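You operate a simulated robot arm through the tools that you are given. There is no shell and no other tool. Be economical: measure what you need, move in short steps, check, and stop when the job is done.

You are at the controls of a simulated robot arm. One attempt, no reset.

TASK
Swap the blue pad on the yellow plate for the black one.
Fine: raise its edge by the pad lifter, blue pad to the middle deck, lifter down before the new pad; the drive stays off. The guards are shut and stay shut. Where these are worked on the way, their far stop is far enough and under half their travel is too little: pad lifter.
Where things are to end (x, y in the base frame): blue felt table pad within 60 mm of [-180, -740].

The check looks at the end state, three seconds after you hand in, the way a careful person would. Anything else that was tipped, shoved, dropped, spilled or broken makes it a failure.

THE ROBOT
A 7-joint arm with a two-finger parallel gripper on a trunk, on a base that drives. Base frame: it is fixed to the floor where the robot stands at the start and does not move with it; the origin is under the middle of the robot, x ahead of it, y to its left, z up. Units: mm, degrees, N and s.
With the tool pointing down near the work surface it reaches from about 480 to 920 mm from the robot's upright axis, wherever it stands. Its first joint turns from -115.0 to 115.0 degrees. Places, roughly: middle deck of the table cart [0, -900, 500]; pad lifter [600, 0, 1000]. Payload 3.91 kg.
Tool frame: the origin (TCP) lies between the finger pads and is the grasp point; the fingertips stand 30 mm ahead of it; z points along the fingers, y is the line along which they close. Largest opening 110 mm; finger width 20, thickness 10; the body of the gripper, 48 by 112 mm, starts 55 mm behind the TCP.
Orientation is told as [roll, pitch, yaw] about the base's x, y, z axes, in that order, counted from this pose: with the fingers straight down and closing along the base's y, the tool's x points along the base's -x, its y along +y and its z along -z.

THE INTERFACE
- The arm moves only by the tool apply_moves. Its argument "deltas" is a list of rows, each an object of numbers (a shift or turn left out is 0, a gripper value left out holds the last): "dx", "dy", "dz": the shift along the tool's x, y, z in mm; "ax", "ay", "az": the turn, a rotation vector about the tool's x, y, z in degrees. In form: [{"dx": .., "dy": .., "dz": .., "ax": .., "ay": .., "az": ..}, ...]. A call has 1 to 8 rows; each row is the pose to reach, as a shift and turn from the pose commanded when the call began, along the tool's axes at that moment. "gripper" is the closure, from 0 (fully open) to 1 (shut), set as the call begins (left out, the last holds). Each row takes 0.2 s and may step no farther than 50 mm and 8.6 degrees from the row before; otherwise, or with a gripper value out of range, the whole call is refused. Where a pose cannot be reached the arm comes as near as it can. A force on the tool above 50 N (or 10 N above the force at the start of the call, whichever is more), or a blocked arm, ends the call early, and 0.2 s more pass. Each finger travels about 153 mm/s and halts on what it meets, pressing with about 32 N; the grip force reading is that of the motor and also rises with nothing between the fingers. The clock runs only during rows and for 0.2 s after the last one: add rows that repeat a pose to give the fingers time. The reply holds the time, the measured pose of the TCP, the force on the tool along the base axes, the opening and the grip force, in the units named above and with some noise, with the torque about the TCP (base axes, N m) and any sound that the robot's microphone picked up.
- Cameras (640 x 400 px; columns grow to the right, rows downward): "scene" is now at [200.2, 143, 1417.8]; the picture's right is [-0.80, -0.60, 0.00], its down [-0.28, 0.38, -0.88] and it looks along [0.53, -0.71, -0.47] (base axes); focal length 214 px, centre (320, 200). "wrist" rides on the gripper at [72, 17, -103] in the tool frame; the picture's right is [-0.23, 0.97, 0.00], its down [-0.76, -0.18, -0.62] and it looks along [-0.61, -0.14, 0.78] (tool axes); focal length 222 px, centre (320, 200). There is no depth. A picture from a camera that has moved, and an enlarged one, comes with that camera's place and axes in the base frame and with its lens. The place of the scene camera against the robot may be out by one fixed shift of up to 18 mm in any direction.
- camera(camera): a new picture of that camera. The clock stands still meanwhile.
- lift_body(by): slides the trunk up (or, below 0, down) by that many mm; the arm and the scene camera ride with it, the base frame stays. It gives what a move gives, with no picture.
- steer(legs): drives the robot by 1 to 6 legs, each [ahead, left, turn to the left] in mm, mm and degrees, along the robot's own axes; the way and the turn of a leg run together, so that a leg with both is an arc; at most 1500 mm and 180 degrees a leg. The arm and the cameras ride along, it lands a little off, and it stops where it bumps. It gives what a move gives.
- aim_head(pan, tilt): turns the head with the scene camera to pan (to the left, within 80 degrees either way) and tilt (down, from -29 to 69), counted from straight ahead of the robot. It gives what a move gives.
- inspect(camera, box): a new picture of the part [left, top, right, bottom] of that camera's present view, enlarged. The clock stands still meanwhile.
- hand_in(): hands the job in; it is judged then, once.

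Go step by step. Nothing tells you exact positions but the pictures and the camera data: compare them with the known pose of the tool, close in by small moves and look again before you grip or let go. The budget is 120 turns and 82 pictures, counting those below and the enlarged ones. Unless the task says otherwise, let go and move clear before handing in.

The tools are called after ">>>" by a JSON object that holds its "api" and its "payload". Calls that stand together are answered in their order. apply_moves: Moves the arm, as the interface text tells. Its arguments: {"type":"object","properties":{"deltas":{"type":"array"},"gripper":{"type":"number"}},"required":["deltas"]} The other tools are called the same way: lift_body (by) slides the trunk up or down; steer (legs) drives the base; aim_head (pan, tilt) turns the head that bears the scene camera; camera (camera) takes a picture; inspect (camera, box) takes an enlarged picture of a part of a camera's view; hand_in () hands the job in.

At the start:

```text
time: 0.0
tool_pos: [374.6, -409.6, 1342.9]
tool_rot: [0.0, 0.0, 0.0]
wrist_force: [-0.4, -0.5, 0.7]
moment: [-0.01, -0.03, 0.01]
opening: 110.1
gripper_force: 0.0
trunk travel left (down, up): [-750.0, 240.0]
robot x, y, heading: [-0.7, -1.1, -0.1]
head pan, tilt: [-53.3, 28.3]
```

scene: 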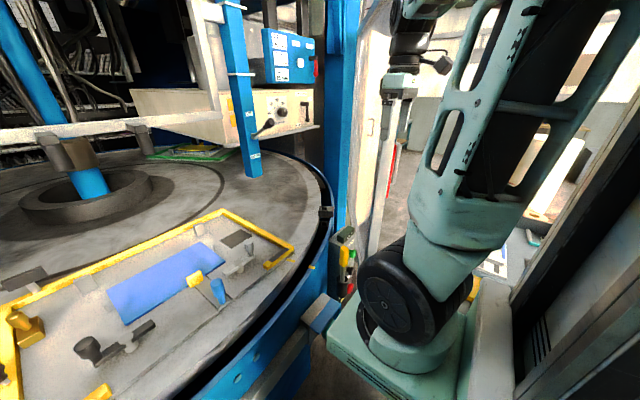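
wrist: 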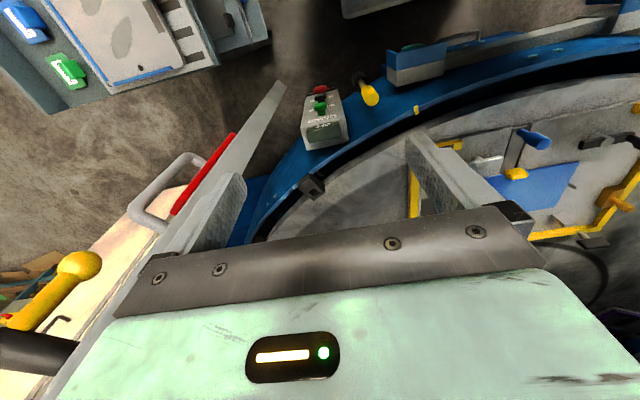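

I see a round rotary table with a yellow-edged plate holding a blue pad, with a cart to the robot's right. First I'll look ahead at the plate and then right at the cart.

>>> {"api": "aim_head", "payload": {"pan": 0, "tilt": 45}}

>>> {"api": "camera", "payload": {"camera": "scene"}}

>>> {"api": "aim_head", "payload": {"pan": -80, "tilt": 45}}

>>> {"api": "camera", "payload": {"camera": "scene"}}

```text
time: 1.2
tool_pos: [374.0, -410.0, 1342.2]
tool_rot: [-0.1, -0.1, 0.0]
wrist_force: [-0.9, -0.4, -0.6]
moment: [0.03, 0.01, -0.03]
opening: 110.1
gripper_force: 0.0
trunk travel left (down, up): [-750.0, 240.0]
robot x, y, heading: [-0.3, -1.1, -0.2]
head pan, tilt: [0.0, 45.0]
```

```text
79 pictures are left
camera scene: at [227.1, 216.0, 1392.5], right [0.0, -1.0, 0.0], down [-0.71, 0.0, -0.71], along [0.71, 0.0, -0.71], focal length 214 px, centre (320, 200)
```

scene: 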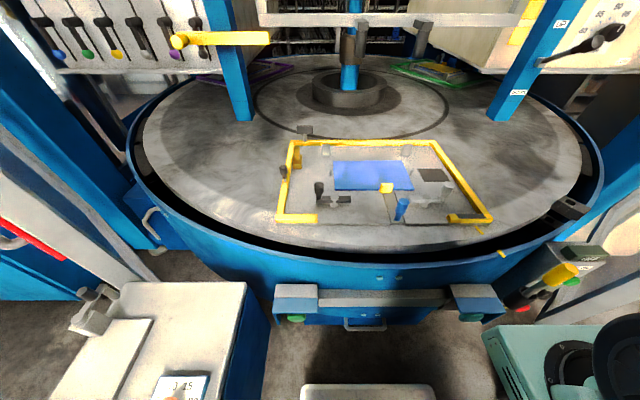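

```text
time: 2.8
tool_pos: [374.2, -409.4, 1342.6]
tool_rot: [0.0, 0.0, 0.1]
wrist_force: [-0.1, 0.1, -0.1]
moment: [0.0, 0.01, 0.0]
opening: 109.9
gripper_force: 0.1
trunk travel left (down, up): [-750.0, 240.0]
robot x, y, heading: [-0.9, -3.5, -0.0]
head pan, tilt: [-80.0, 45.0]
```

```text
78 pictures are left
camera scene: at [159.9, 136.0, 1392.5], right [-0.98, -0.17, 0.0], down [-0.12, 0.7, -0.71], along [0.12, -0.7, -0.71], focal length 214 px, centre (320, 200)
```

scene: 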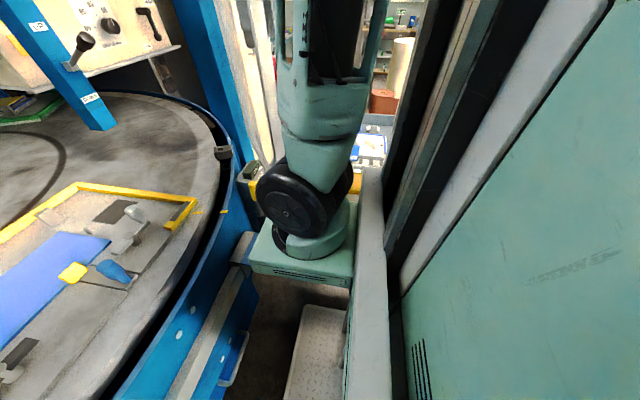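

The plate with the blue pad lies ahead around [600,0,950], with a small yellow tab and a blue tab at its near edge. I'll take enlarged views of the plate and surroundings.

>>> {"api": "aim_head", "payload": {"pan": 0, "tilt": 45}}

>>> {"api": "inspect", "payload": {"camera": "scene", "box": [260, 120, 500, 270]}}

>>> {"api": "inspect", "payload": {"camera": "scene", "box": [0, 240, 256, 400]}}

>>> {"api": "aim_head", "payload": {"pan": -80, "tilt": 20}}

>>> {"api": "camera", "payload": {"camera": "scene"}}

>>> {"api": "aim_head", "payload": {"pan": 70, "tilt": 45}}

>>> {"api": "camera", "payload": {"camera": "scene"}}

```text
time: 4.3
tool_pos: [373.1, -410.6, 1341.7]
tool_rot: [0.0, 0.0, 0.0]
wrist_force: [0.0, -0.5, 0.2]
moment: [0.0, -0.02, -0.05]
opening: 110.0
gripper_force: 0.0
trunk travel left (down, up): [-750.0, 240.0]
robot x, y, heading: [0.1, -2.3, -0.2]
head pan, tilt: [0.0, 45.0]
```

```text
2.67 times, centred on (380, 195) of scene
camera zoom: at [227.1, 216.0, 1392.5], right [0.0, -1.0, 0.0], down [-0.71, 0.0, -0.71], along [0.71, 0.0, -0.71], focal length 572 px, centre (160, 213)
```

zoom: 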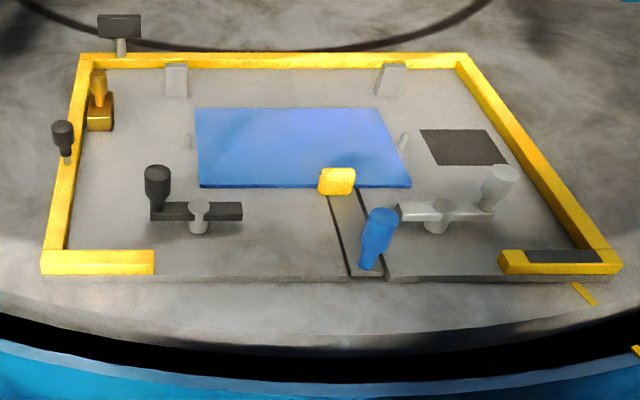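

```text
2.50 times, centred on (128, 320) of scene
camera zoom: at [227.1, 216.0, 1392.5], right [0.0, -1.0, 0.0], down [-0.71, 0.0, -0.71], along [0.71, 0.0, -0.71], focal length 536 px, centre (800, -100)
```

zoom: 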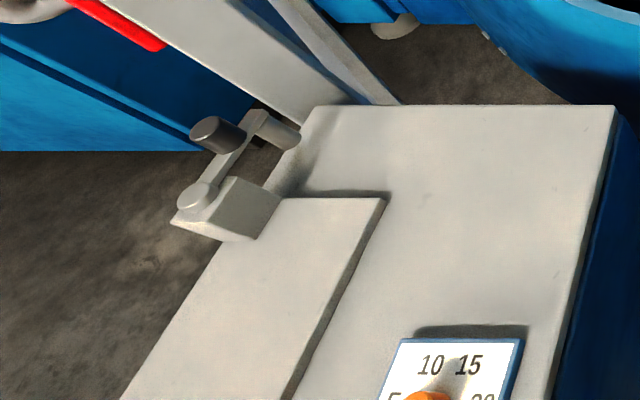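

```text
time: 5.8
tool_pos: [373.9, -410.4, 1341.6]
tool_rot: [0.1, 0.0, 0.0]
wrist_force: [0.2, 0.4, 0.7]
moment: [-0.01, 0.0, -0.01]
opening: 110.1
gripper_force: 0.1
trunk travel left (down, up): [-750.0, 240.0]
robot x, y, heading: [-1.5, -2.8, -0.0]
head pan, tilt: [-80.0, 20.0]
```

```text
75 pictures are left
camera scene: at [162.0, 124.3, 1431.1], right [-0.98, -0.17, 0.0], down [-0.06, 0.34, -0.94], along [0.16, -0.93, -0.34], focal length 214 px, centre (320, 200)
```

scene: 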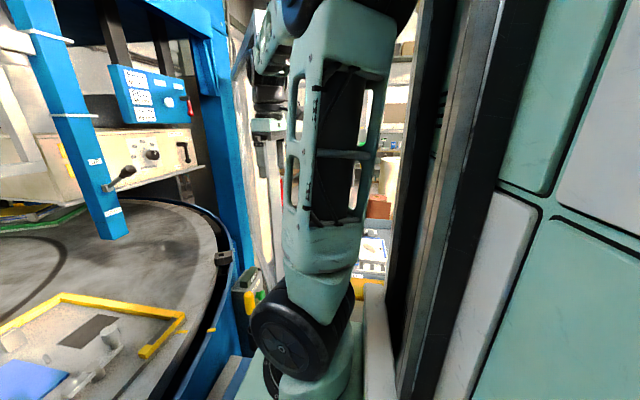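

```text
time: 8.2
tool_pos: [374.6, -411.0, 1342.9]
tool_rot: [0.0, 0.0, 0.0]
wrist_force: [-0.1, 0.5, -0.5]
moment: [0.01, 0.02, 0.04]
opening: 110.2
gripper_force: 0.0
trunk travel left (down, up): [-750.0, 240.0]
robot x, y, heading: [1.3, 0.7, -0.1]
head pan, tilt: [70.0, 45.0]
```

```text
74 pictures are left
camera scene: at [173.6, 292.4, 1392.5], right [0.94, -0.34, 0.0], down [-0.24, -0.66, -0.71], along [0.24, 0.66, -0.71], focal length 214 px, centre (320, 200)
```

scene: 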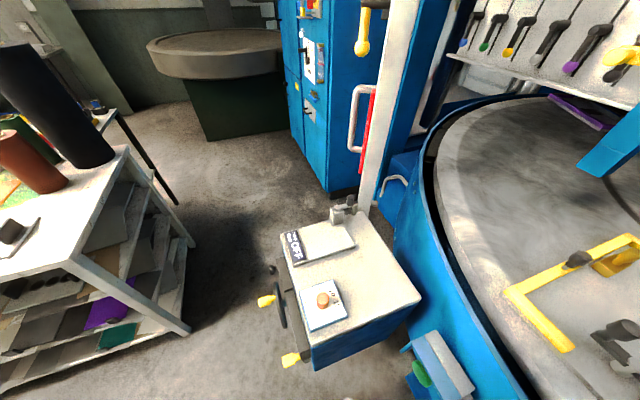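

The plate, clamps and lifter are clear; the black pad is probably at the cart on the right, hidden by the arm. I'll swing the arm towards the right so the wrist camera looks at the cart.

>>> {"api": "apply_moves", "payload": {"deltas": [{"dx": 34, "dy": -13, "az": 8.2}, {"dx": 68, "dy": -26, "az": 16.4}, {"dx": 102, "dy": -39, "az": 24.6}, {"dx": 136, "dy": -52, "az": 32.8}, {"dx": 170, "dy": -65, "az": 41}, {"dx": 204, "dy": -78, "az": 49.2}, {"dx": 238, "dy": -91, "az": 57.4}, {"dx": 272, "dy": -104, "az": 65.6}]}}

>>> {"api": "camera", "payload": {"camera": "wrist"}}

>>> {"api": "aim_head", "payload": {"pan": -75, "tilt": 25}}

>>> {"api": "camera", "payload": {"camera": "scene"}}

```text
time: 10.0
tool_pos: [103.8, -514.3, 1342.7]
tool_rot: [0.0, 0.0, -65.6]
wrist_force: [0.2, 0.6, 0.3]
moment: [-0.03, -0.03, 0.02]
opening: 109.5
gripper_force: 0.1
trunk travel left (down, up): [-750.0, 240.0]
robot x, y, heading: [-2.0, -0.5, -0.1]
head pan, tilt: [70.0, 45.0]
```

```text
73 pictures are left
camera wrist: at [89.1, -441.6, 1446.8], right [0.98, 0.19, 0.0], down [0.15, -0.77, 0.62], along [0.12, -0.61, -0.78], focal length 222 px, centre (320, 200)
```

wrist: 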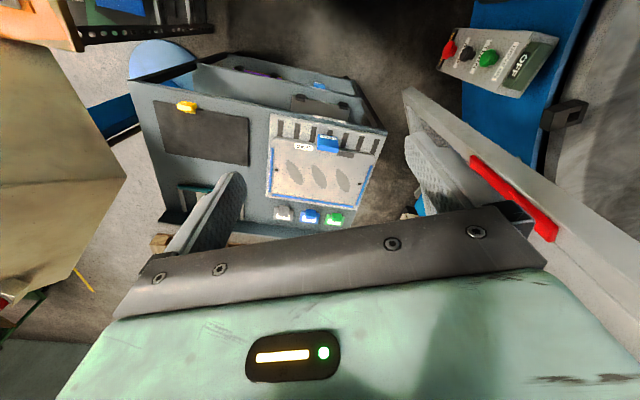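

```text
time: 12.2
tool_pos: [104.3, -514.5, 1342.8]
tool_rot: [0.0, 0.1, -65.6]
wrist_force: [-0.7, -0.5, 0.1]
moment: [-0.01, 0.01, 0.01]
opening: 110.1
gripper_force: 0.1
trunk travel left (down, up): [-750.0, 240.0]
robot x, y, heading: [1.8, -0.4, 0.2]
head pan, tilt: [-75.0, 25.0]
```

```text
72 pictures are left
camera scene: at [169.6, 127.0, 1423.1], right [-0.97, -0.26, 0.0], down [-0.11, 0.41, -0.91], along [0.23, -0.88, -0.42], focal length 214 px, centre (320, 200)
```

scene: 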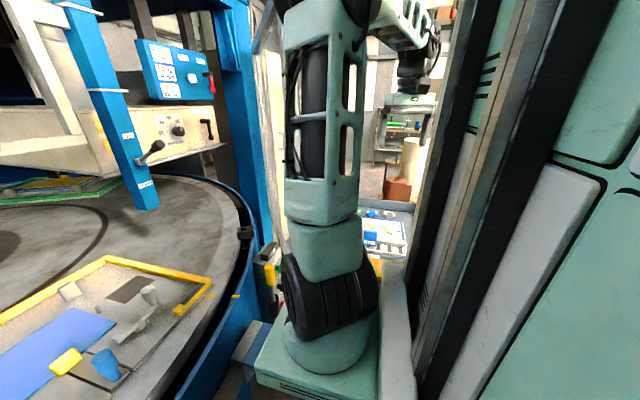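

The wrist view (upside down) shows the cart with a black rectangle with a yellow tab and a clipboard-like board on top. I'll enlarge it.

>>> {"api": "inspect", "payload": {"camera": "wrist", "box": [110, 30, 430, 230]}}

>>> {"api": "inspect", "payload": {"camera": "scene", "box": [340, 80, 440, 280]}}

```text
2.00 times, centred on (270, 130) of wrist
camera zoom: at [89.4, -441.9, 1446.6], right [0.98, 0.2, 0.0], down [0.15, -0.77, 0.62], along [0.12, -0.61, -0.78], focal length 444 px, centre (420, 340)
```

zoom: 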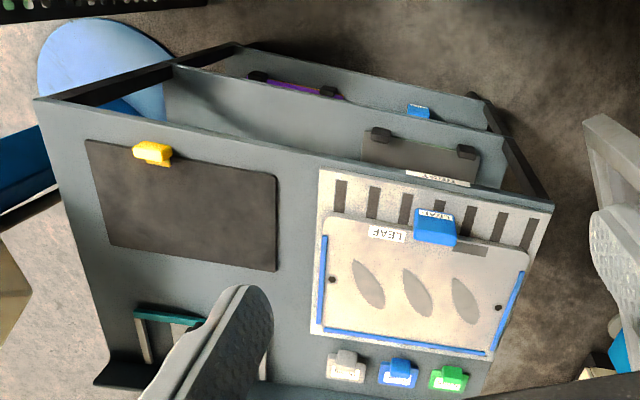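

```text
2.00 times, centred on (390, 180) of scene
camera zoom: at [169.6, 127.0, 1423.1], right [-0.97, -0.26, 0.0], down [-0.11, 0.41, -0.91], along [0.23, -0.88, -0.42], focal length 429 px, centre (180, 240)
```

zoom: 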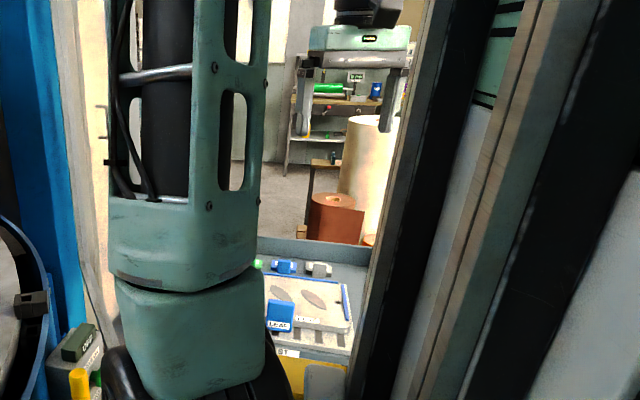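

The cart's top deck holds the black pad (near its tab at about [-230,-690]), the tab on the robot side; the blue pad has the same yellow tab. I swing back and bring the wrist camera over the plate to study the lifter.

>>> {"api": "apply_moves", "payload": {"deltas": [{"dx": -2, "dy": 36, "az": -8.2}, {"dx": -4, "dy": 72, "az": -16.4}, {"dx": -6, "dy": 108, "az": -24.6}, {"dx": -8, "dy": 144, "az": -32.8}, {"dx": -10, "dy": 181, "az": -41}, {"dx": -13, "dy": 217, "az": -49.2}, {"dx": -15, "dy": 253, "az": -57.4}, {"dx": -17, "dy": 289, "az": -65.6}]}}

>>> {"api": "apply_moves", "payload": {"deltas": [{"dx": -25, "dy": 43}, {"dx": -50, "dy": 86}, {"dx": -70, "dy": 130}, {"dx": -90, "dy": 174}, {"dx": -106, "dy": 218}, {"dx": -106, "dy": 265, "dz": 15}, {"dx": -106, "dy": 312, "dz": 30}, {"dx": -106, "dy": 359, "dz": 45}]}}

>>> {"api": "apply_moves", "payload": {"deltas": [{"dx": 0, "dy": 40, "dz": 28}, {"dx": 0, "dy": 80, "dz": 56}, {"dx": 10, "dy": 80, "dz": 104}]}}

>>> {"api": "camera", "payload": {"camera": "wrist"}}

```text
time: 14.1
tool_pos: [371.1, -410.2, 1342.1]
tool_rot: [-0.1, 0.0, 0.1]
wrist_force: [0.1, -0.2, -0.3]
moment: [0.03, 0.02, 0.0]
opening: 109.9
gripper_force: 0.1
trunk travel left (down, up): [-750.0, 240.0]
robot x, y, heading: [-1.3, -1.8, -0.1]
head pan, tilt: [-75.0, 25.0]
```

```text
time: 15.8
tool_pos: [479.5, -52.7, 1296.0]
tool_rot: [0.1, 0.0, -0.1]
wrist_force: [-0.3, -0.9, 0.2]
moment: [0.05, -0.04, -0.01]
opening: 109.9
gripper_force: 0.1
trunk travel left (down, up): [-750.0, 240.0]
robot x, y, heading: [-0.9, 0.4, -0.2]
head pan, tilt: [-75.0, 25.0]
```

```text
time: 16.6
tool_pos: [467.7, 28.9, 1190.9]
tool_rot: [0.0, 0.0, 0.0]
wrist_force: [-0.1, -0.9, -0.3]
moment: [0.01, -0.03, -0.03]
opening: 110.1
gripper_force: 0.1
trunk travel left (down, up): [-750.0, 240.0]
robot x, y, heading: [0.4, 0.7, 0.1]
head pan, tilt: [-75.0, 25.0]
```

```text
69 pictures are left
camera wrist: at [395.2, 45.8, 1294.8], right [0.23, 0.97, 0.0], down [0.76, -0.18, 0.62], along [0.61, -0.14, -0.78], focal length 222 px, centre (320, 200)
```

wrist: 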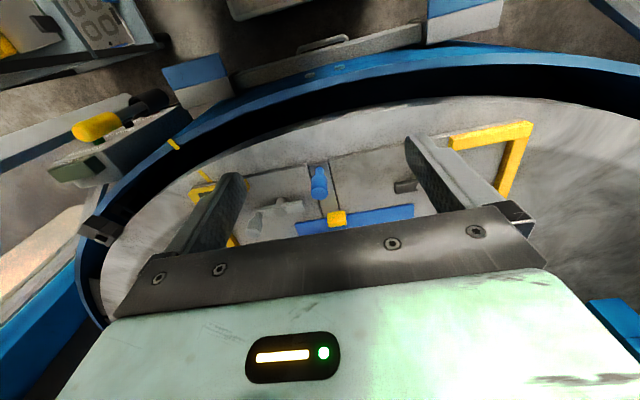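

>>> {"api": "inspect", "payload": {"camera": "wrist", "box": [232, 120, 424, 240]}}

>>> {"api": "aim_head", "payload": {"pan": -5, "tilt": 50}}

>>> {"api": "inspect", "payload": {"camera": "scene", "box": [320, 120, 448, 200]}}

```text
3.33 times, centred on (328, 180) of wrist
camera zoom: at [395.2, 45.8, 1294.8], right [0.23, 0.97, 0.0], down [0.76, -0.18, 0.62], along [0.61, -0.14, -0.78], focal length 740 px, centre (293, 267)
```

zoom: 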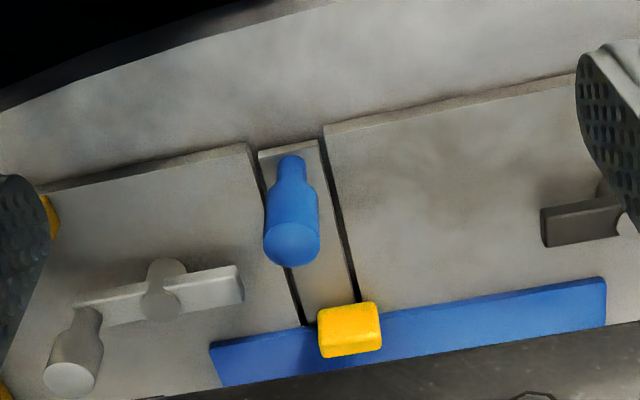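

```text
time: 18.1
tool_pos: [468.5, 29.1, 1191.1]
tool_rot: [0.0, 0.0, 0.0]
wrist_force: [0.2, -0.3, -0.6]
moment: [0.0, -0.02, 0.01]
opening: 110.1
gripper_force: 0.0
trunk travel left (down, up): [-750.0, 240.0]
robot x, y, heading: [3.1, -1.2, -0.1]
head pan, tilt: [-5.0, 50.0]
```

```text
5.00 times, centred on (384, 160) of scene
camera zoom: at [222.5, 209.3, 1385.6], right [-0.09, -1.0, 0.0], down [-0.76, 0.07, -0.64], along [0.64, -0.06, -0.77], focal length 1072 px, centre (0, 400)
```

zoom: 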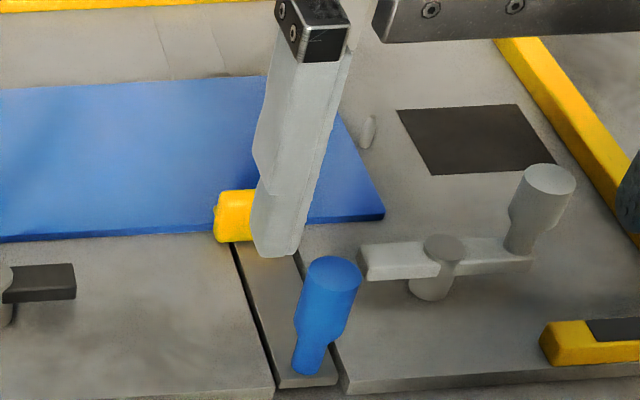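

The lifter is the blue knob on an inset strip running under the pad's tab; triangulating gives its top near [615,-5,992], plate surface near z 925. I move above it and look again.

>>> {"api": "apply_moves", "payload": {"deltas": [{"dx": -36, "dy": -8, "dz": 30}, {"dx": -72, "dy": -16, "dz": 60}, {"dx": -108, "dy": -24, "dz": 90}, {"dx": -145, "dy": -33, "dz": 111}]}}

>>> {"api": "camera", "payload": {"camera": "wrist"}}

>>> {"api": "inspect", "payload": {"camera": "scene", "box": [320, 80, 480, 180]}}

```text
time: 19.1
tool_pos: [612.4, -6.5, 1084.0]
tool_rot: [0.0, 0.0, 0.0]
wrist_force: [-0.9, 0.2, 0.2]
moment: [0.03, -0.02, -0.02]
opening: 109.9
gripper_force: 0.0
trunk travel left (down, up): [-750.0, 240.0]
robot x, y, heading: [-0.5, -2.6, -0.1]
head pan, tilt: [-5.0, 50.0]
```

```text
66 pictures are left
camera wrist: at [540.2, 10.1, 1186.5], right [0.23, 0.97, 0.0], down [0.76, -0.18, 0.62], along [0.61, -0.14, -0.78], focal length 222 px, centre (320, 200)
```

wrist: 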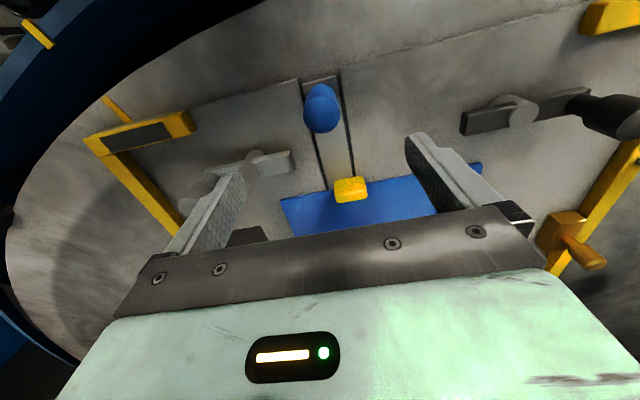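

```text
4.00 times, centred on (400, 130) of scene
camera zoom: at [221.8, 209.4, 1385.7], right [-0.09, -1.0, 0.0], down [-0.76, 0.07, -0.64], along [0.64, -0.06, -0.77], focal length 858 px, centre (0, 480)
```

zoom: 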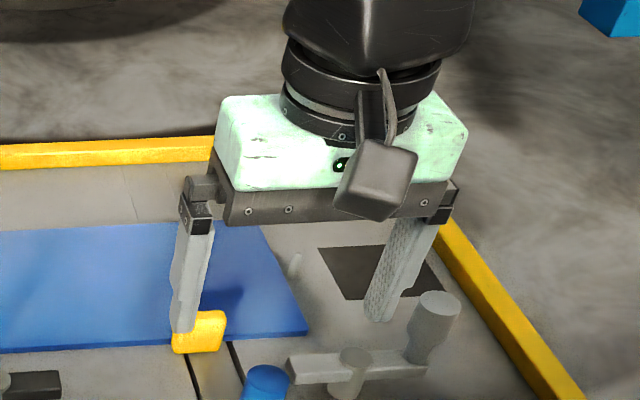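

>>> {"api": "inspect", "payload": {"camera": "wrist", "box": [256, 60, 416, 220]}}

```text
2.50 times, centred on (336, 140) of wrist
camera zoom: at [540.2, 10.1, 1186.5], right [0.23, 0.97, 0.0], down [0.76, -0.18, 0.62], along [0.61, -0.14, -0.78], focal length 555 px, centre (280, 350)
```

zoom: 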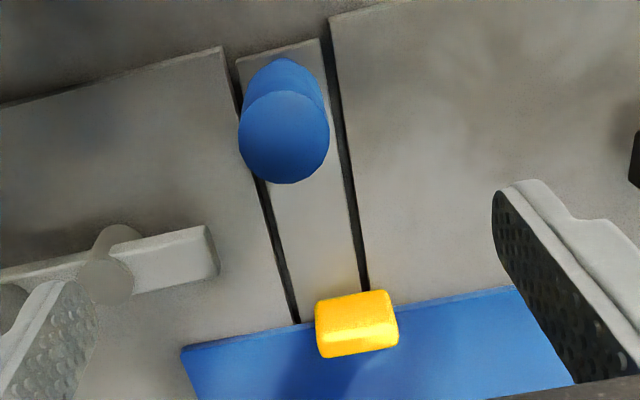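

The knob top is at about [591,0,1025] with a 26 mm head; the tab is near [692,11,983]. I descend around the knob and close on it.

>>> {"api": "apply_moves", "payload": {"deltas": [{"dx": 21, "dy": 6}, {"dx": 21, "dy": 6, "dz": 35}, {"dx": 21, "dy": 6, "dz": 70}]}}

>>> {"api": "inspect", "payload": {"camera": "wrist", "box": [200, 20, 440, 200]}}

>>> {"api": "inspect", "payload": {"camera": "scene", "box": [320, 100, 448, 200]}}

```text
time: 19.9
tool_pos: [592.3, -0.6, 1012.8]
tool_rot: [0.0, 0.0, 0.0]
wrist_force: [-0.6, -0.7, 0.3]
moment: [0.02, -0.03, -0.03]
opening: 110.2
gripper_force: 0.0
trunk travel left (down, up): [-750.0, 240.0]
robot x, y, heading: [-3.5, 3.8, -0.1]
head pan, tilt: [-5.0, 50.0]
```

```text
2.22 times, centred on (320, 110) of wrist
camera zoom: at [520.5, 16.4, 1116.8], right [0.23, 0.97, 0.0], down [0.76, -0.18, 0.62], along [0.61, -0.14, -0.78], focal length 494 px, centre (320, 400)
```

zoom: 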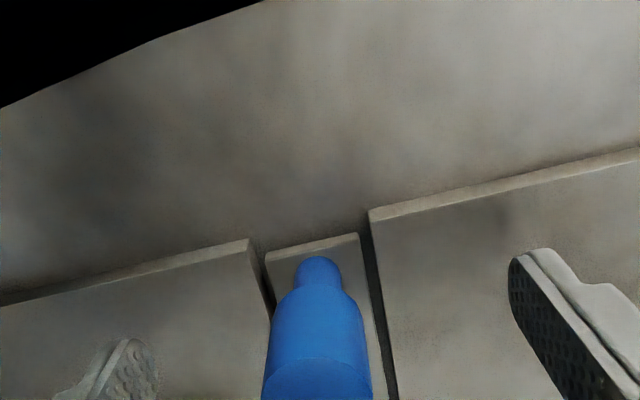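

```text
4.00 times, centred on (384, 150) of scene
camera zoom: at [222.1, 209.2, 1385.7], right [-0.09, -1.0, 0.0], down [-0.76, 0.07, -0.64], along [0.64, -0.06, -0.77], focal length 858 px, centre (64, 400)
```

zoom: 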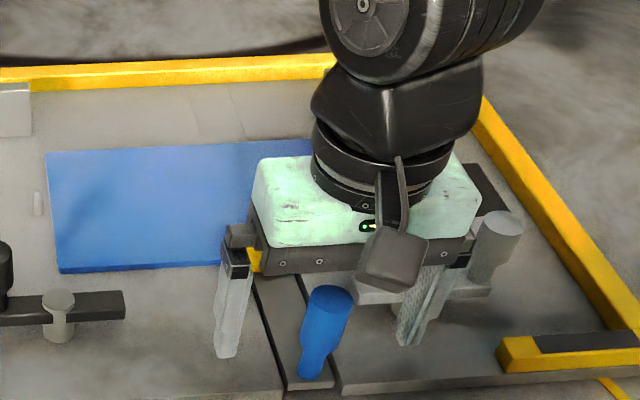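

The knob sits between the fingers, so I close on it.

>>> {"api": "apply_moves", "payload": {"deltas": [{"dz": 0}, {"dz": 0}, {"dz": 0}], "gripper": 1}}

>>> {"api": "apply_moves", "payload": {"deltas": [{"dx": 3}, {"dx": 6}, {"dx": 6}]}}

```text
time: 20.7
tool_pos: [592.1, 0.3, 1012.7]
tool_rot: [0.0, 0.0, 0.0]
wrist_force: [0.2, -1.1, -3.4]
moment: [0.51, -0.13, 0.1]
opening: 25.9
gripper_force: 44.8
trunk travel left (down, up): [-750.0, 240.0]
robot x, y, heading: [-2.3, -1.3, -0.0]
head pan, tilt: [-5.0, 50.0]
```

```text
time: 21.5
tool_pos: [592.0, 1.0, 1012.2]
tool_rot: [0.2, -0.3, -0.1]
wrist_force: [26.8, -6.3, 3.8]
moment: [-0.63, -1.02, 0.01]
opening: 26.2
gripper_force: 45.0
trunk travel left (down, up): [-750.0, 240.0]
robot x, y, heading: [-0.4, 3.1, -0.0]
head pan, tilt: [-5.0, 50.0]
```

Pulling toward me is stiff (27 N, no motion), so I undo that and try pushing gently the other way.

>>> {"api": "apply_moves", "payload": {"deltas": [{"dx": -6}, {"dx": -9}, {"dx": -12}, {"dx": -12}]}}

```text
time: 22.5
tool_pos: [593.9, -0.4, 1011.7]
tool_rot: [0.0, 0.6, 0.1]
wrist_force: [-32.7, -9.9, 16.6]
moment: [0.51, 0.51, -0.01]
opening: 25.7
gripper_force: 44.9
trunk travel left (down, up): [-750.0, 240.0]
robot x, y, heading: [-0.1, -0.2, -0.4]
head pan, tilt: [-5.0, 50.0]
```

Also stiff that way. Back to neutral, then I try lifting and pushing down.

>>> {"api": "apply_moves", "payload": {"deltas": [{"dx": 6}, {"dx": 6, "dz": -4}, {"dx": 6, "dz": -7}, {"dx": 6, "dz": -7}]}}

```text
time: 23.5
tool_pos: [592.1, -0.9, 1018.7]
tool_rot: [0.0, 0.1, -0.1]
wrist_force: [-3.7, -14.3, -37.4]
moment: [0.52, -0.2, 0.01]
opening: 25.9
gripper_force: 45.2
trunk travel left (down, up): [-750.0, 240.0]
robot x, y, heading: [-1.3, -1.0, 0.1]
head pan, tilt: [-5.0, 50.0]
```

>>> {"api": "inspect", "payload": {"camera": "scene", "box": [320, 100, 448, 200]}}

>>> {"api": "inspect", "payload": {"camera": "wrist", "box": [200, 20, 440, 200]}}

```text
4.00 times, centred on (384, 150) of scene
camera zoom: at [223.7, 208.5, 1385.3], right [-0.09, -1.0, 0.0], down [-0.76, 0.07, -0.64], along [0.64, -0.06, -0.77], focal length 858 px, centre (64, 400)
```

zoom: 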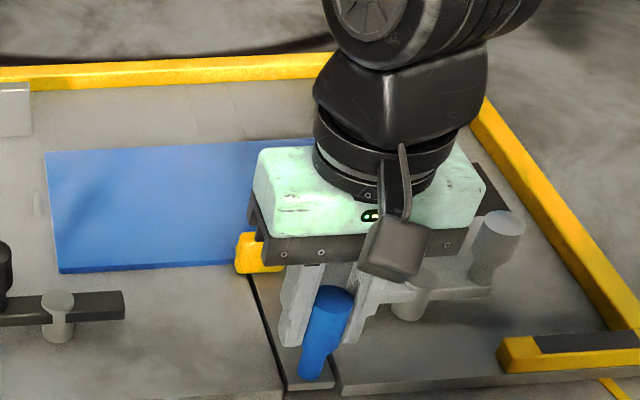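

```text
2.22 times, centred on (320, 110) of wrist
camera zoom: at [521.7, 16.6, 1122.7], right [0.23, 0.97, 0.0], down [0.76, -0.18, 0.62], along [0.61, -0.14, -0.78], focal length 494 px, centre (320, 400)
```

zoom: 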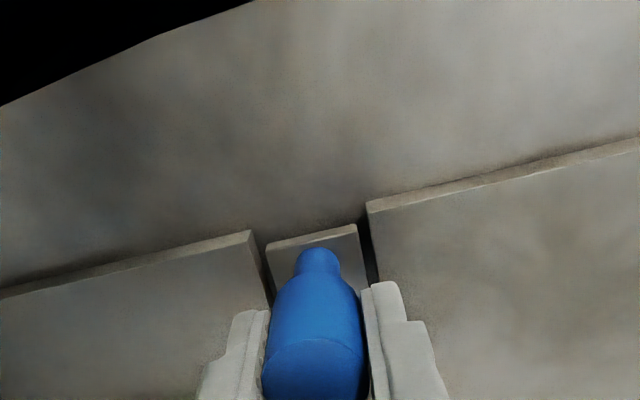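

Lifting only slipped on the knob. I try pressing down, then a firmer pull.

>>> {"api": "apply_moves", "payload": {"deltas": [{"dz": 7}, {"dz": 12}, {"dz": 17}, {"dz": 17}]}}

>>> {"api": "inspect", "payload": {"camera": "wrist", "box": [200, 20, 440, 200]}}

```text
time: 24.5
tool_pos: [594.6, -0.4, 1004.4]
tool_rot: [0.1, -0.3, -0.2]
wrist_force: [10.0, -17.6, 35.5]
moment: [-0.96, 0.02, 0.14]
opening: 25.9
gripper_force: 45.0
trunk travel left (down, up): [-750.0, 240.0]
robot x, y, heading: [2.5, -0.7, -0.1]
head pan, tilt: [-5.0, 50.0]
```

```text
2.22 times, centred on (320, 110) of wrist
camera zoom: at [521.2, 16.4, 1107.3], right [0.23, 0.97, 0.0], down [0.76, -0.18, 0.63], along [0.61, -0.14, -0.78], focal length 494 px, centre (320, 400)
```

zoom: 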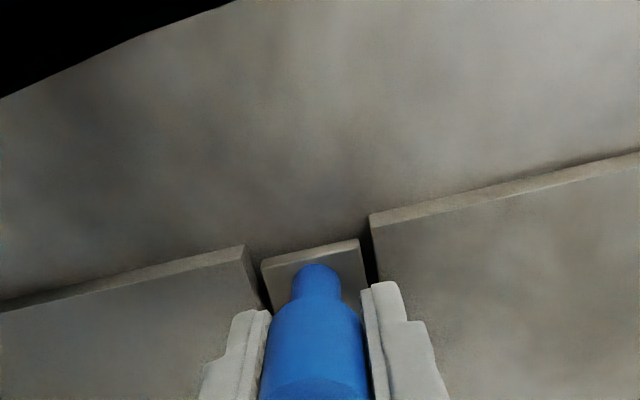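

>>> {"api": "apply_moves", "payload": {"deltas": [{"dz": -10}, {"dz": -10, "dx": 5}, {"dz": -10, "dx": 9}, {"dz": -10, "dx": 12}, {"dz": -10, "dx": 15}]}}

>>> {"api": "inspect", "payload": {"camera": "scene", "box": [320, 100, 448, 200]}}

```text
time: 25.7
tool_pos: [579.1, -0.5, 1013.3]
tool_rot: [0.0, -0.1, 0.0]
wrist_force: [22.5, -15.8, -7.5]
moment: [-0.64, -1.17, -0.02]
opening: 26.0
gripper_force: 45.0
trunk travel left (down, up): [-750.0, 240.0]
robot x, y, heading: [-2.6, -3.6, 0.1]
head pan, tilt: [-5.0, 50.0]
```

```text
4.00 times, centred on (384, 150) of scene
camera zoom: at [223.9, 208.5, 1385.7], right [-0.09, -1.0, 0.0], down [-0.76, 0.07, -0.64], along [0.64, -0.06, -0.77], focal length 858 px, centre (64, 400)
```

zoom: 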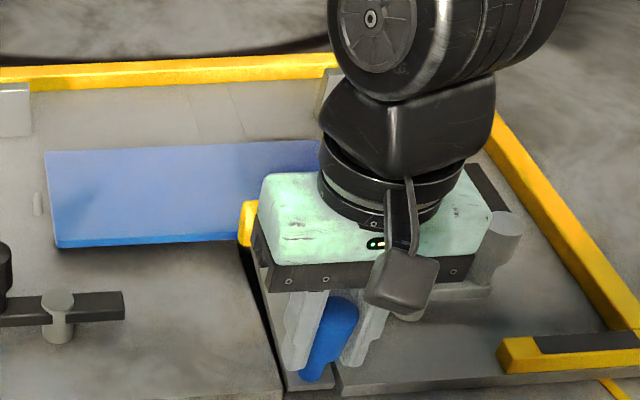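

Pulling it toward me works: the knob tilts and the pad edge rises. I carry on along the arc, tilting the tool with it.

>>> {"api": "apply_moves", "payload": {"deltas": [{"dx": 6, "dz": 3, "ay": -7}, {"dx": 12, "dz": 6, "ay": -14}, {"dx": 18, "dz": 10, "ay": -22}, {"dx": 23, "dz": 14, "ay": -30}]}}

>>> {"api": "inspect", "payload": {"camera": "scene", "box": [320, 100, 448, 200]}}

```text
time: 26.8
tool_pos: [560.7, 6.6, 994.9]
tool_rot: [-0.9, -28.3, 0.3]
wrist_force: [-17.3, 2.1, 11.6]
moment: [-0.01, 0.15, -0.07]
opening: 0.0
gripper_force: 37.6
out of reach, approached as far as the arm can: row 4
trunk travel left (down, up): [-750.0, 240.0]
robot x, y, heading: [-4.0, -1.0, -0.1]
head pan, tilt: [-5.0, 50.0]
stopped in row 4: the force on the tool passed its limit at 58 N (the readings are from after the stop); the commanded pose is now the measured one
```

```text
4.00 times, centred on (384, 150) of scene
camera zoom: at [220.2, 209.6, 1385.8], right [-0.09, -1.0, 0.0], down [-0.76, 0.07, -0.64], along [0.64, -0.06, -0.77], focal length 858 px, centre (64, 400)
```

zoom: 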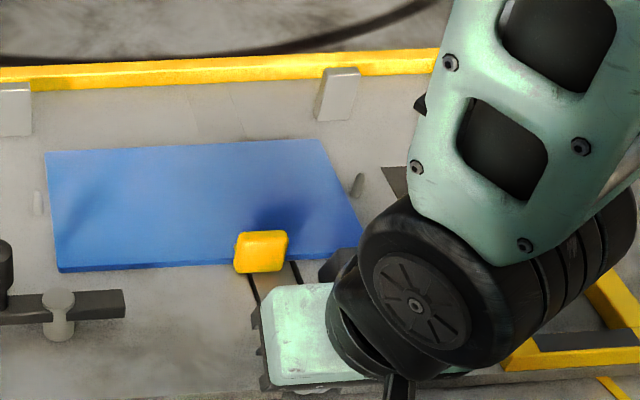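

The grip slipped off because the arm ran out of reach when tilted, and the lifter fell back. I'll retreat, straighten, drive the robot back ~120 mm and retry with better reach.

>>> {"api": "apply_moves", "payload": {"deltas": [{"dz": -30}, {"dz": -60}, {"dz": -90}, {"dz": -90, "ay": 8}, {"dz": -90, "ay": 16}, {"dz": -90, "ay": 24}, {"dz": -90, "ay": 28.3}], "gripper": 1}}

>>> {"api": "steer", "payload": {"legs": [[-130, 0, 0]]}}

>>> {"api": "camera", "payload": {"camera": "scene"}}

```text
time: 27.1
tool_pos: [558.0, 12.8, 1009.7]
tool_rot: [-1.4, -27.5, 0.4]
wrist_force: [-1.4, -0.1, -3.4]
moment: [0.07, 0.14, 0.01]
opening: 0.1
gripper_force: 37.5
out of reach, approached as far as the arm can: row 1
trunk travel left (down, up): [-750.0, 240.0]
robot x, y, heading: [3.2, 0.9, 0.1]
head pan, tilt: [-5.0, 50.0]
stopped in row 1: the force on the tool passed its limit at 57 N (the readings are from after the stop); the commanded pose is now the measured one
```

```text
time: 28.4
tool_pos: [426.6, 11.5, 1010.3]
tool_rot: [-1.5, -27.5, 0.6]
wrist_force: [0.8, 0.9, 0.6]
moment: [-0.04, 0.02, 0.01]
opening: 0.0
gripper_force: 38.3
trunk travel left (down, up): [-750.0, 240.0]
robot x, y, heading: [-131.3, 0.4, 0.2]
head pan, tilt: [-5.0, 50.0]
```

```text
56 pictures are left
camera scene: at [90.0, 209.4, 1385.5], right [-0.09, -1.0, 0.0], down [-0.76, 0.07, -0.64], along [0.64, -0.06, -0.77], focal length 214 px, centre (320, 200)
```

scene: 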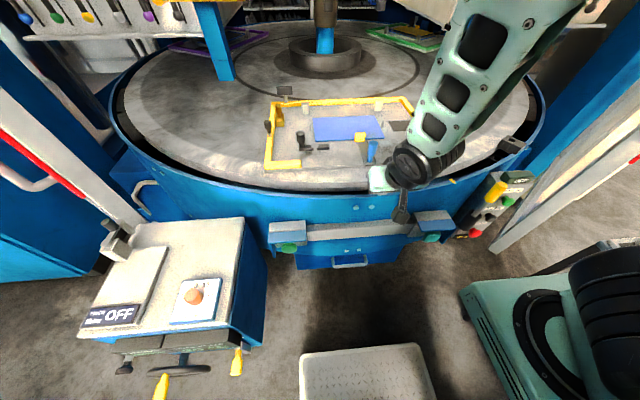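

The arm is clear of the knob and the robot stands back at x −131. I raise and straighten the tool.

>>> {"api": "apply_moves", "payload": {"deltas": [{"dx": 18, "dz": -36}, {"dx": 37, "dz": -71, "ay": 7}, {"dx": 37, "dz": -71, "ay": 14}, {"dx": 37, "dz": -71, "ay": 21}, {"dx": 37, "dz": -71, "ay": 27.5}], "gripper": 0}}

>>> {"api": "inspect", "payload": {"camera": "scene", "box": [256, 80, 416, 180]}}

```text
time: 29.6
tool_pos: [361.4, 13.6, 1056.6]
tool_rot: [-1.4, 0.1, -0.2]
wrist_force: [-0.8, 0.0, -0.9]
moment: [0.0, -0.04, 0.03]
opening: 110.3
gripper_force: 0.0
out of reach, approached as far as the arm can: row 1, 2, 3
trunk travel left (down, up): [-750.0, 240.0]
robot x, y, heading: [-133.5, 2.3, -0.2]
head pan, tilt: [-5.0, 50.0]
```

```text
4.00 times, centred on (336, 130) of scene
camera zoom: at [89.7, 209.4, 1385.6], right [-0.09, -1.0, 0.0], down [-0.76, 0.07, -0.64], along [0.64, -0.06, -0.77], focal length 858 px, centre (256, 480)
```

zoom: 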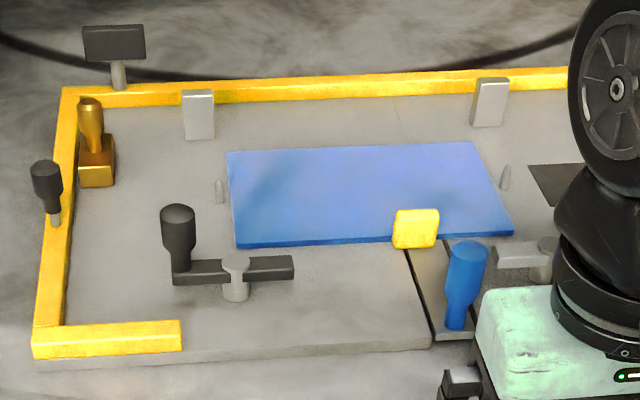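

Lifter intact and down. I re-approach the knob from above.

>>> {"api": "apply_moves", "payload": {"deltas": [{"dx": 0, "dz": -35, "ax": 1.4}, {"dx": -48, "dy": -3, "dz": -35, "ax": 1.4}, {"dx": -96, "dy": -6, "dz": -35, "ax": 1.4}, {"dx": -144, "dy": -9, "dz": -30, "ax": 1.4}, {"dx": -190, "dy": -12, "dz": -25, "ax": 1.4}, {"dx": -230, "dy": -13.6, "dz": -20, "ax": 1.4}]}}

>>> {"api": "inspect", "payload": {"camera": "wrist", "box": [200, 20, 440, 200]}}

```text
time: 31.0
tool_pos: [590.4, -0.5, 1077.5]
tool_rot: [-2.7, -0.1, -0.2]
wrist_force: [0.3, -0.2, -0.5]
moment: [-0.01, -0.03, 0.02]
opening: 110.1
gripper_force: 0.0
trunk travel left (down, up): [-750.0, 240.0]
robot x, y, heading: [-132.9, 4.0, -0.2]
head pan, tilt: [-5.0, 50.0]
```

```text
2.22 times, centred on (320, 110) of wrist
camera zoom: at [519.2, 21.2, 1180.1], right [0.23, 0.97, -0.05], down [0.76, -0.15, 0.63], along [0.61, -0.18, -0.77], focal length 494 px, centre (320, 400)
```

zoom: 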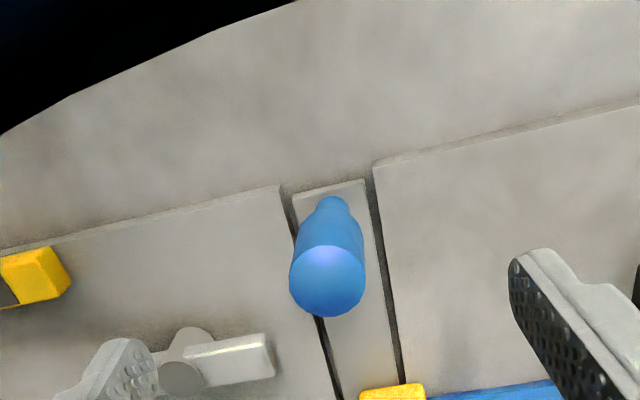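

>>> {"api": "apply_moves", "payload": {"deltas": [{"ax": -2.7}, {"ax": -2.7, "dz": 33}, {"ax": -2.7, "dz": 67}]}}

>>> {"api": "apply_moves", "payload": {"deltas": [{"dz": 0}, {"dz": 0}, {"dz": 0}], "gripper": 1}}

>>> {"api": "apply_moves", "payload": {"deltas": [{"dx": 5}, {"dx": 10, "ay": -3}, {"dx": 15, "ay": -8}, {"dx": 18, "dz": 2, "ay": -13}, {"dx": 18, "dz": 2, "ay": -13}]}}

```text
time: 31.8
tool_pos: [591.6, -3.7, 1010.4]
tool_rot: [0.0, -0.1, -0.2]
wrist_force: [-0.7, -0.4, 0.2]
moment: [0.03, -0.04, 0.01]
opening: 110.0
gripper_force: 0.0
trunk travel left (down, up): [-750.0, 240.0]
robot x, y, heading: [-131.4, 0.0, -0.0]
head pan, tilt: [-5.0, 50.0]
```

```text
time: 32.6
tool_pos: [590.8, 0.4, 1010.1]
tool_rot: [0.1, -0.2, 0.1]
wrist_force: [2.0, 23.2, -5.0]
moment: [-0.34, -0.13, 0.23]
opening: 25.8
gripper_force: 44.8
trunk travel left (down, up): [-750.0, 240.0]
robot x, y, heading: [-129.2, -1.7, -0.0]
head pan, tilt: [-5.0, 50.0]
```

```text
time: 33.8
tool_pos: [575.9, -0.6, 1009.2]
tool_rot: [0.1, -13.6, 0.0]
wrist_force: [22.1, 38.4, 16.5]
moment: [-0.42, 0.85, -0.11]
opening: 25.8
gripper_force: 45.1
trunk travel left (down, up): [-750.0, 240.0]
robot x, y, heading: [-131.9, 2.3, -0.3]
head pan, tilt: [-5.0, 50.0]
```

It's moving well. I relieve the sideways force and continue along the arc.

>>> {"api": "apply_moves", "payload": {"deltas": [{"dy": 4, "dx": 3, "ay": -5}, {"dy": 4, "dx": 9, "dz": 0, "ay": -12}, {"dy": 4, "dx": 14, "dz": 1.5, "ay": -20}, {"dy": 4, "dx": 14, "dz": 1.5, "ay": -20}]}}

>>> {"api": "inspect", "payload": {"camera": "scene", "box": [256, 80, 416, 180]}}

```text
time: 34.8
tool_pos: [562.5, -0.5, 1003.1]
tool_rot: [0.0, -33.4, -0.3]
wrist_force: [31.5, 16.3, 2.8]
moment: [0.05, 0.45, 0.35]
opening: 25.5
gripper_force: 44.9
trunk travel left (down, up): [-750.0, 240.0]
robot x, y, heading: [-133.1, -0.3, -0.3]
head pan, tilt: [-5.0, 50.0]
```

```text
4.00 times, centred on (336, 130) of scene
camera zoom: at [91.6, 210.1, 1385.1], right [-0.09, -1.0, 0.0], down [-0.76, 0.07, -0.64], along [0.64, -0.06, -0.77], focal length 858 px, centre (256, 480)
```

zoom: 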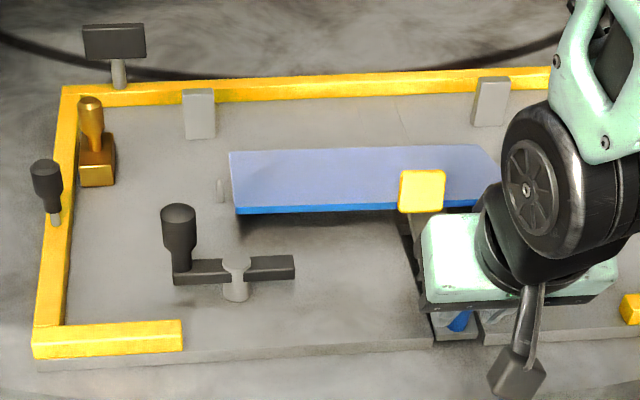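

The pad edge is rising. I continue gently to the far stop.

>>> {"api": "apply_moves", "payload": {"deltas": [{"dy": 1, "dx": 6, "dz": 0, "ay": -6}, {"dy": 1, "dx": 11, "dz": 2, "ay": -13}, {"dy": 1, "dx": 11, "dz": 2, "ay": -13}]}}

```text
time: 35.6
tool_pos: [551.3, -1.0, 994.8]
tool_rot: [-0.1, -46.0, -0.2]
wrist_force: [0.0, -0.5, 0.3]
moment: [0.03, 0.0, -0.01]
opening: 0.1
gripper_force: 38.0
trunk travel left (down, up): [-750.0, 240.0]
robot x, y, heading: [-131.4, -3.7, -0.1]
head pan, tilt: [-5.0, 50.0]
```

>>> {"api": "inspect", "payload": {"camera": "scene", "box": [256, 80, 416, 180]}}

>>> {"api": "camera", "payload": {"camera": "wrist"}}

```text
4.00 times, centred on (336, 130) of scene
camera zoom: at [89.9, 209.3, 1385.6], right [-0.09, -1.0, 0.0], down [-0.76, 0.07, -0.64], along [0.64, -0.06, -0.77], focal length 858 px, centre (256, 480)
```

zoom: 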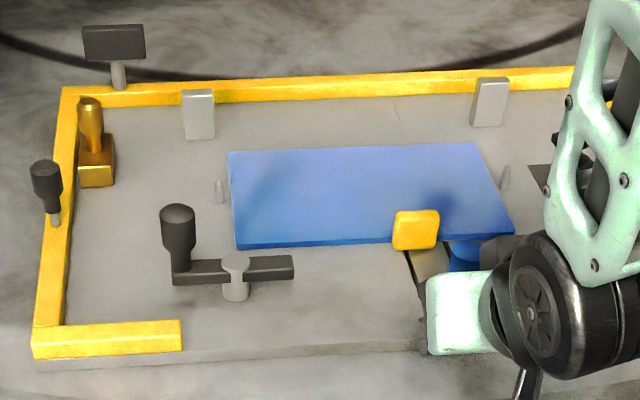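

```text
51 pictures are left
camera wrist: at [426.9, 16.4, 1014.9], right [0.16, 0.97, 0.16], down [0.08, -0.18, 0.98], along [0.98, -0.15, -0.1], focal length 222 px, centre (320, 200)
```

wrist: 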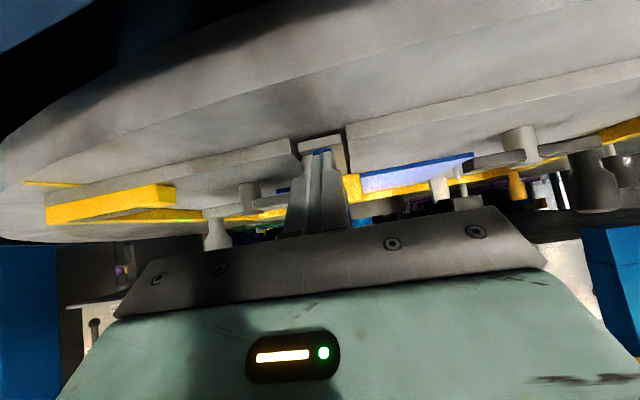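

It slipped off near the stop; closing fingers pushed the knob back up. I back out, straighten and re-grip, this time stopping short and opening.

>>> {"api": "apply_moves", "payload": {"deltas": [{"dz": -25}, {"dz": -50}, {"dz": -75}, {"dz": -75, "dx": -35, "ay": 8}], "gripper": 0.9}}

```text
time: 36.6
tool_pos: [521.2, 2.6, 1071.4]
tool_rot: [0.0, -38.0, -0.1]
wrist_force: [-0.5, 0.7, -0.1]
moment: [-0.02, -0.01, 0.0]
opening: 11.2
gripper_force: 0.1
trunk travel left (down, up): [-750.0, 240.0]
robot x, y, heading: [-127.4, -1.2, 0.0]
head pan, tilt: [-5.0, 50.0]
```

>>> {"api": "apply_moves", "payload": {"deltas": [{"dx": -12, "dz": 5, "ay": 7.6}, {"dx": -24, "dy": -1, "dz": 12, "ay": 15.2}, {"dx": -36, "dy": -2, "dz": 19, "ay": 22.8}, {"dx": -48, "dy": -2, "dz": 27, "ay": 30.4}, {"dx": -61, "dy": -2.6, "dz": 35, "ay": 38}], "gripper": 0}}

>>> {"api": "inspect", "payload": {"camera": "wrist", "box": [200, 20, 440, 200]}}

```text
time: 37.8
tool_pos: [589.6, -1.3, 1083.1]
tool_rot: [0.0, 0.0, -0.2]
wrist_force: [-0.8, 0.7, 0.8]
moment: [-0.01, -0.03, -0.01]
opening: 110.0
gripper_force: 0.1
trunk travel left (down, up): [-750.0, 240.0]
robot x, y, heading: [-132.1, 0.1, -0.1]
head pan, tilt: [-5.0, 50.0]
```

```text
2.22 times, centred on (320, 110) of wrist
camera zoom: at [517.4, 15.5, 1188.0], right [0.23, 0.97, 0.0], down [0.76, -0.18, 0.62], along [0.61, -0.14, -0.78], focal length 494 px, centre (320, 400)
```

zoom: 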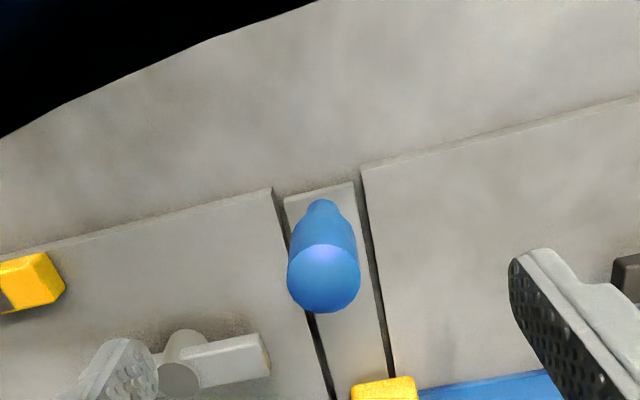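

>>> {"api": "apply_moves", "payload": {"deltas": [{"dx": -1, "dy": 1, "dz": 38}, {"dx": -1, "dy": 1, "dz": 76}]}}

>>> {"api": "apply_moves", "payload": {"deltas": [{"dz": 0}, {"dz": 0}, {"dz": 0}], "gripper": 1}}

>>> {"api": "apply_moves", "payload": {"deltas": [{"dx": 7, "ay": -4}, {"dx": 14, "dz": 1, "ay": -10}, {"dx": 19, "dz": 2, "ay": -16}, {"dx": 24, "dz": 4, "ay": -22}, {"dx": 28, "dz": 6, "ay": -26}, {"dx": 32, "dz": 8, "ay": -30}, {"dx": 32, "dz": 8, "ay": -30}]}}

```text
time: 38.4
tool_pos: [591.6, 0.7, 1009.0]
tool_rot: [-0.1, -0.1, -0.2]
wrist_force: [-0.1, 0.3, 0.2]
moment: [0.01, -0.03, 0.02]
opening: 110.0
gripper_force: 0.0
trunk travel left (down, up): [-750.0, 240.0]
robot x, y, heading: [-130.9, 0.8, -0.3]
head pan, tilt: [-5.0, 50.0]
```

```text
time: 39.2
tool_pos: [592.3, -0.0, 1009.0]
tool_rot: [-0.1, -0.1, -0.2]
wrist_force: [2.1, 6.2, -1.1]
moment: [-0.47, -0.07, 0.02]
opening: 25.6
gripper_force: 45.2
trunk travel left (down, up): [-750.0, 240.0]
robot x, y, heading: [-133.1, 0.8, -0.0]
head pan, tilt: [-5.0, 50.0]
```

```text
time: 40.8
tool_pos: [558.4, -1.2, 998.0]
tool_rot: [-0.1, -29.9, -0.3]
wrist_force: [0.1, 0.1, 0.1]
moment: [0.0, 0.01, 0.02]
opening: 0.0
gripper_force: 37.7
trunk travel left (down, up): [-750.0, 240.0]
robot x, y, heading: [-135.1, 0.9, -0.1]
head pan, tilt: [-5.0, 50.0]
```

Friction grip isn't enough (force rises past 30 N). I'll instead hook the knob from behind with nearly-closed fingers and pull; first back out and straighten.

>>> {"api": "apply_moves", "payload": {"deltas": [{"dz": -25}, {"dz": -50}, {"dz": -80}, {"dz": -100}], "gripper": 0.89}}

>>> {"api": "apply_moves", "payload": {"deltas": [{"dx": -22, "dz": 12, "ay": 7.5}, {"dx": -44, "dz": 24, "ay": 15}, {"dx": -66, "dz": 36, "ay": 22.5}, {"dx": -89, "dz": 50, "ay": 29.9}]}}

```text
time: 41.8
tool_pos: [509.6, -0.8, 1085.3]
tool_rot: [-0.1, -30.1, -0.3]
wrist_force: [0.3, 0.5, 0.4]
moment: [-0.01, 0.01, 0.02]
opening: 12.0
gripper_force: 0.0
trunk travel left (down, up): [-750.0, 240.0]
robot x, y, heading: [-133.7, 0.6, 0.0]
head pan, tilt: [-5.0, 50.0]
```

```text
time: 42.8
tool_pos: [611.9, -2.0, 1087.9]
tool_rot: [0.0, -0.1, -0.2]
wrist_force: [-0.3, -0.3, -0.4]
moment: [0.01, -0.04, 0.06]
opening: 12.2
gripper_force: 0.0
trunk travel left (down, up): [-750.0, 240.0]
robot x, y, heading: [-138.8, -0.1, 0.3]
head pan, tilt: [-5.0, 50.0]
```

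>>> {"api": "apply_moves", "payload": {"deltas": [{"dx": -9, "dy": 2}, {"dx": -9, "dy": 2, "dz": 38}, {"dx": -9, "dy": 2, "dz": 77}]}}

>>> {"api": "inspect", "payload": {"camera": "wrist", "box": [200, 20, 440, 200]}}

```text
time: 43.6
tool_pos: [622.6, 1.7, 1006.6]
tool_rot: [0.0, -0.2, -0.2]
wrist_force: [0.4, 1.0, 0.2]
moment: [0.0, -0.03, 0.02]
opening: 12.1
gripper_force: 0.1
trunk travel left (down, up): [-750.0, 240.0]
robot x, y, heading: [-133.6, 1.7, -0.2]
head pan, tilt: [-5.0, 50.0]
```

```text
2.22 times, centred on (320, 110) of wrist
camera zoom: at [550.3, 18.2, 1111.5], right [0.23, 0.97, 0.0], down [0.76, -0.18, 0.63], along [0.61, -0.14, -0.78], focal length 494 px, centre (320, 400)
```

zoom: 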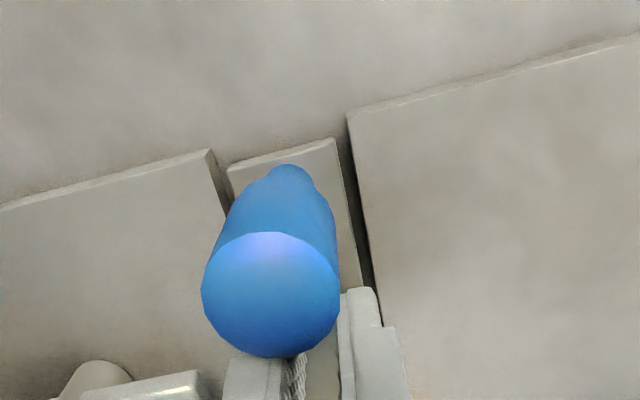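

Fingers are behind the knob, well centred. I pull along the arc with the tool turning along.

>>> {"api": "apply_moves", "payload": {"deltas": [{"dx": 8}, {"dx": 17, "dz": -1, "ay": -5}, {"dx": 23, "dz": -2, "ay": -10}, {"dx": 29, "dz": -3, "ay": -15}, {"dx": 34, "dz": -3, "ay": -20}, {"dx": 39, "dz": -3, "ay": -25}, {"dx": 44, "dz": -2, "ay": -30}, {"dx": 44, "dz": -2, "ay": -30}]}}

>>> {"api": "inspect", "payload": {"camera": "scene", "box": [256, 80, 416, 180]}}

```text
time: 44.8
tool_pos: [603.4, -0.0, 1017.6]
tool_rot: [0.2, -18.9, -0.5]
wrist_force: [28.0, -2.2, 4.5]
moment: [0.04, 0.46, 0.0]
opening: 0.0
gripper_force: 37.7
trunk travel left (down, up): [-750.0, 240.0]
robot x, y, heading: [-133.1, 2.3, -0.1]
head pan, tilt: [-5.0, 50.0]
stopped in row 5: the force on the tool passed its limit at 60 N (the readings are from after the stop); the commanded pose is now the measured one
```

```text
4.00 times, centred on (336, 130) of scene
camera zoom: at [92.3, 209.3, 1385.4], right [-0.09, -1.0, 0.0], down [-0.76, 0.07, -0.64], along [0.64, -0.06, -0.77], focal length 858 px, centre (256, 480)
```

zoom: 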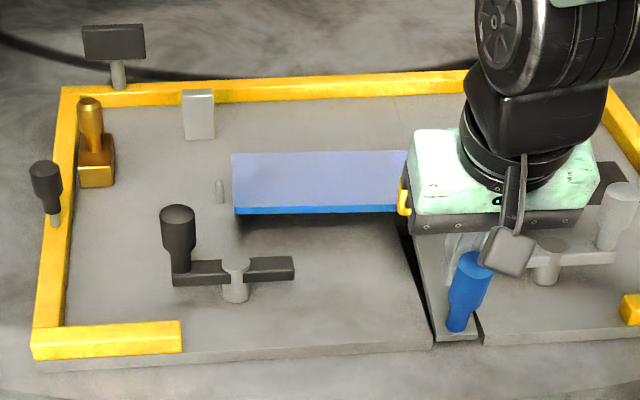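

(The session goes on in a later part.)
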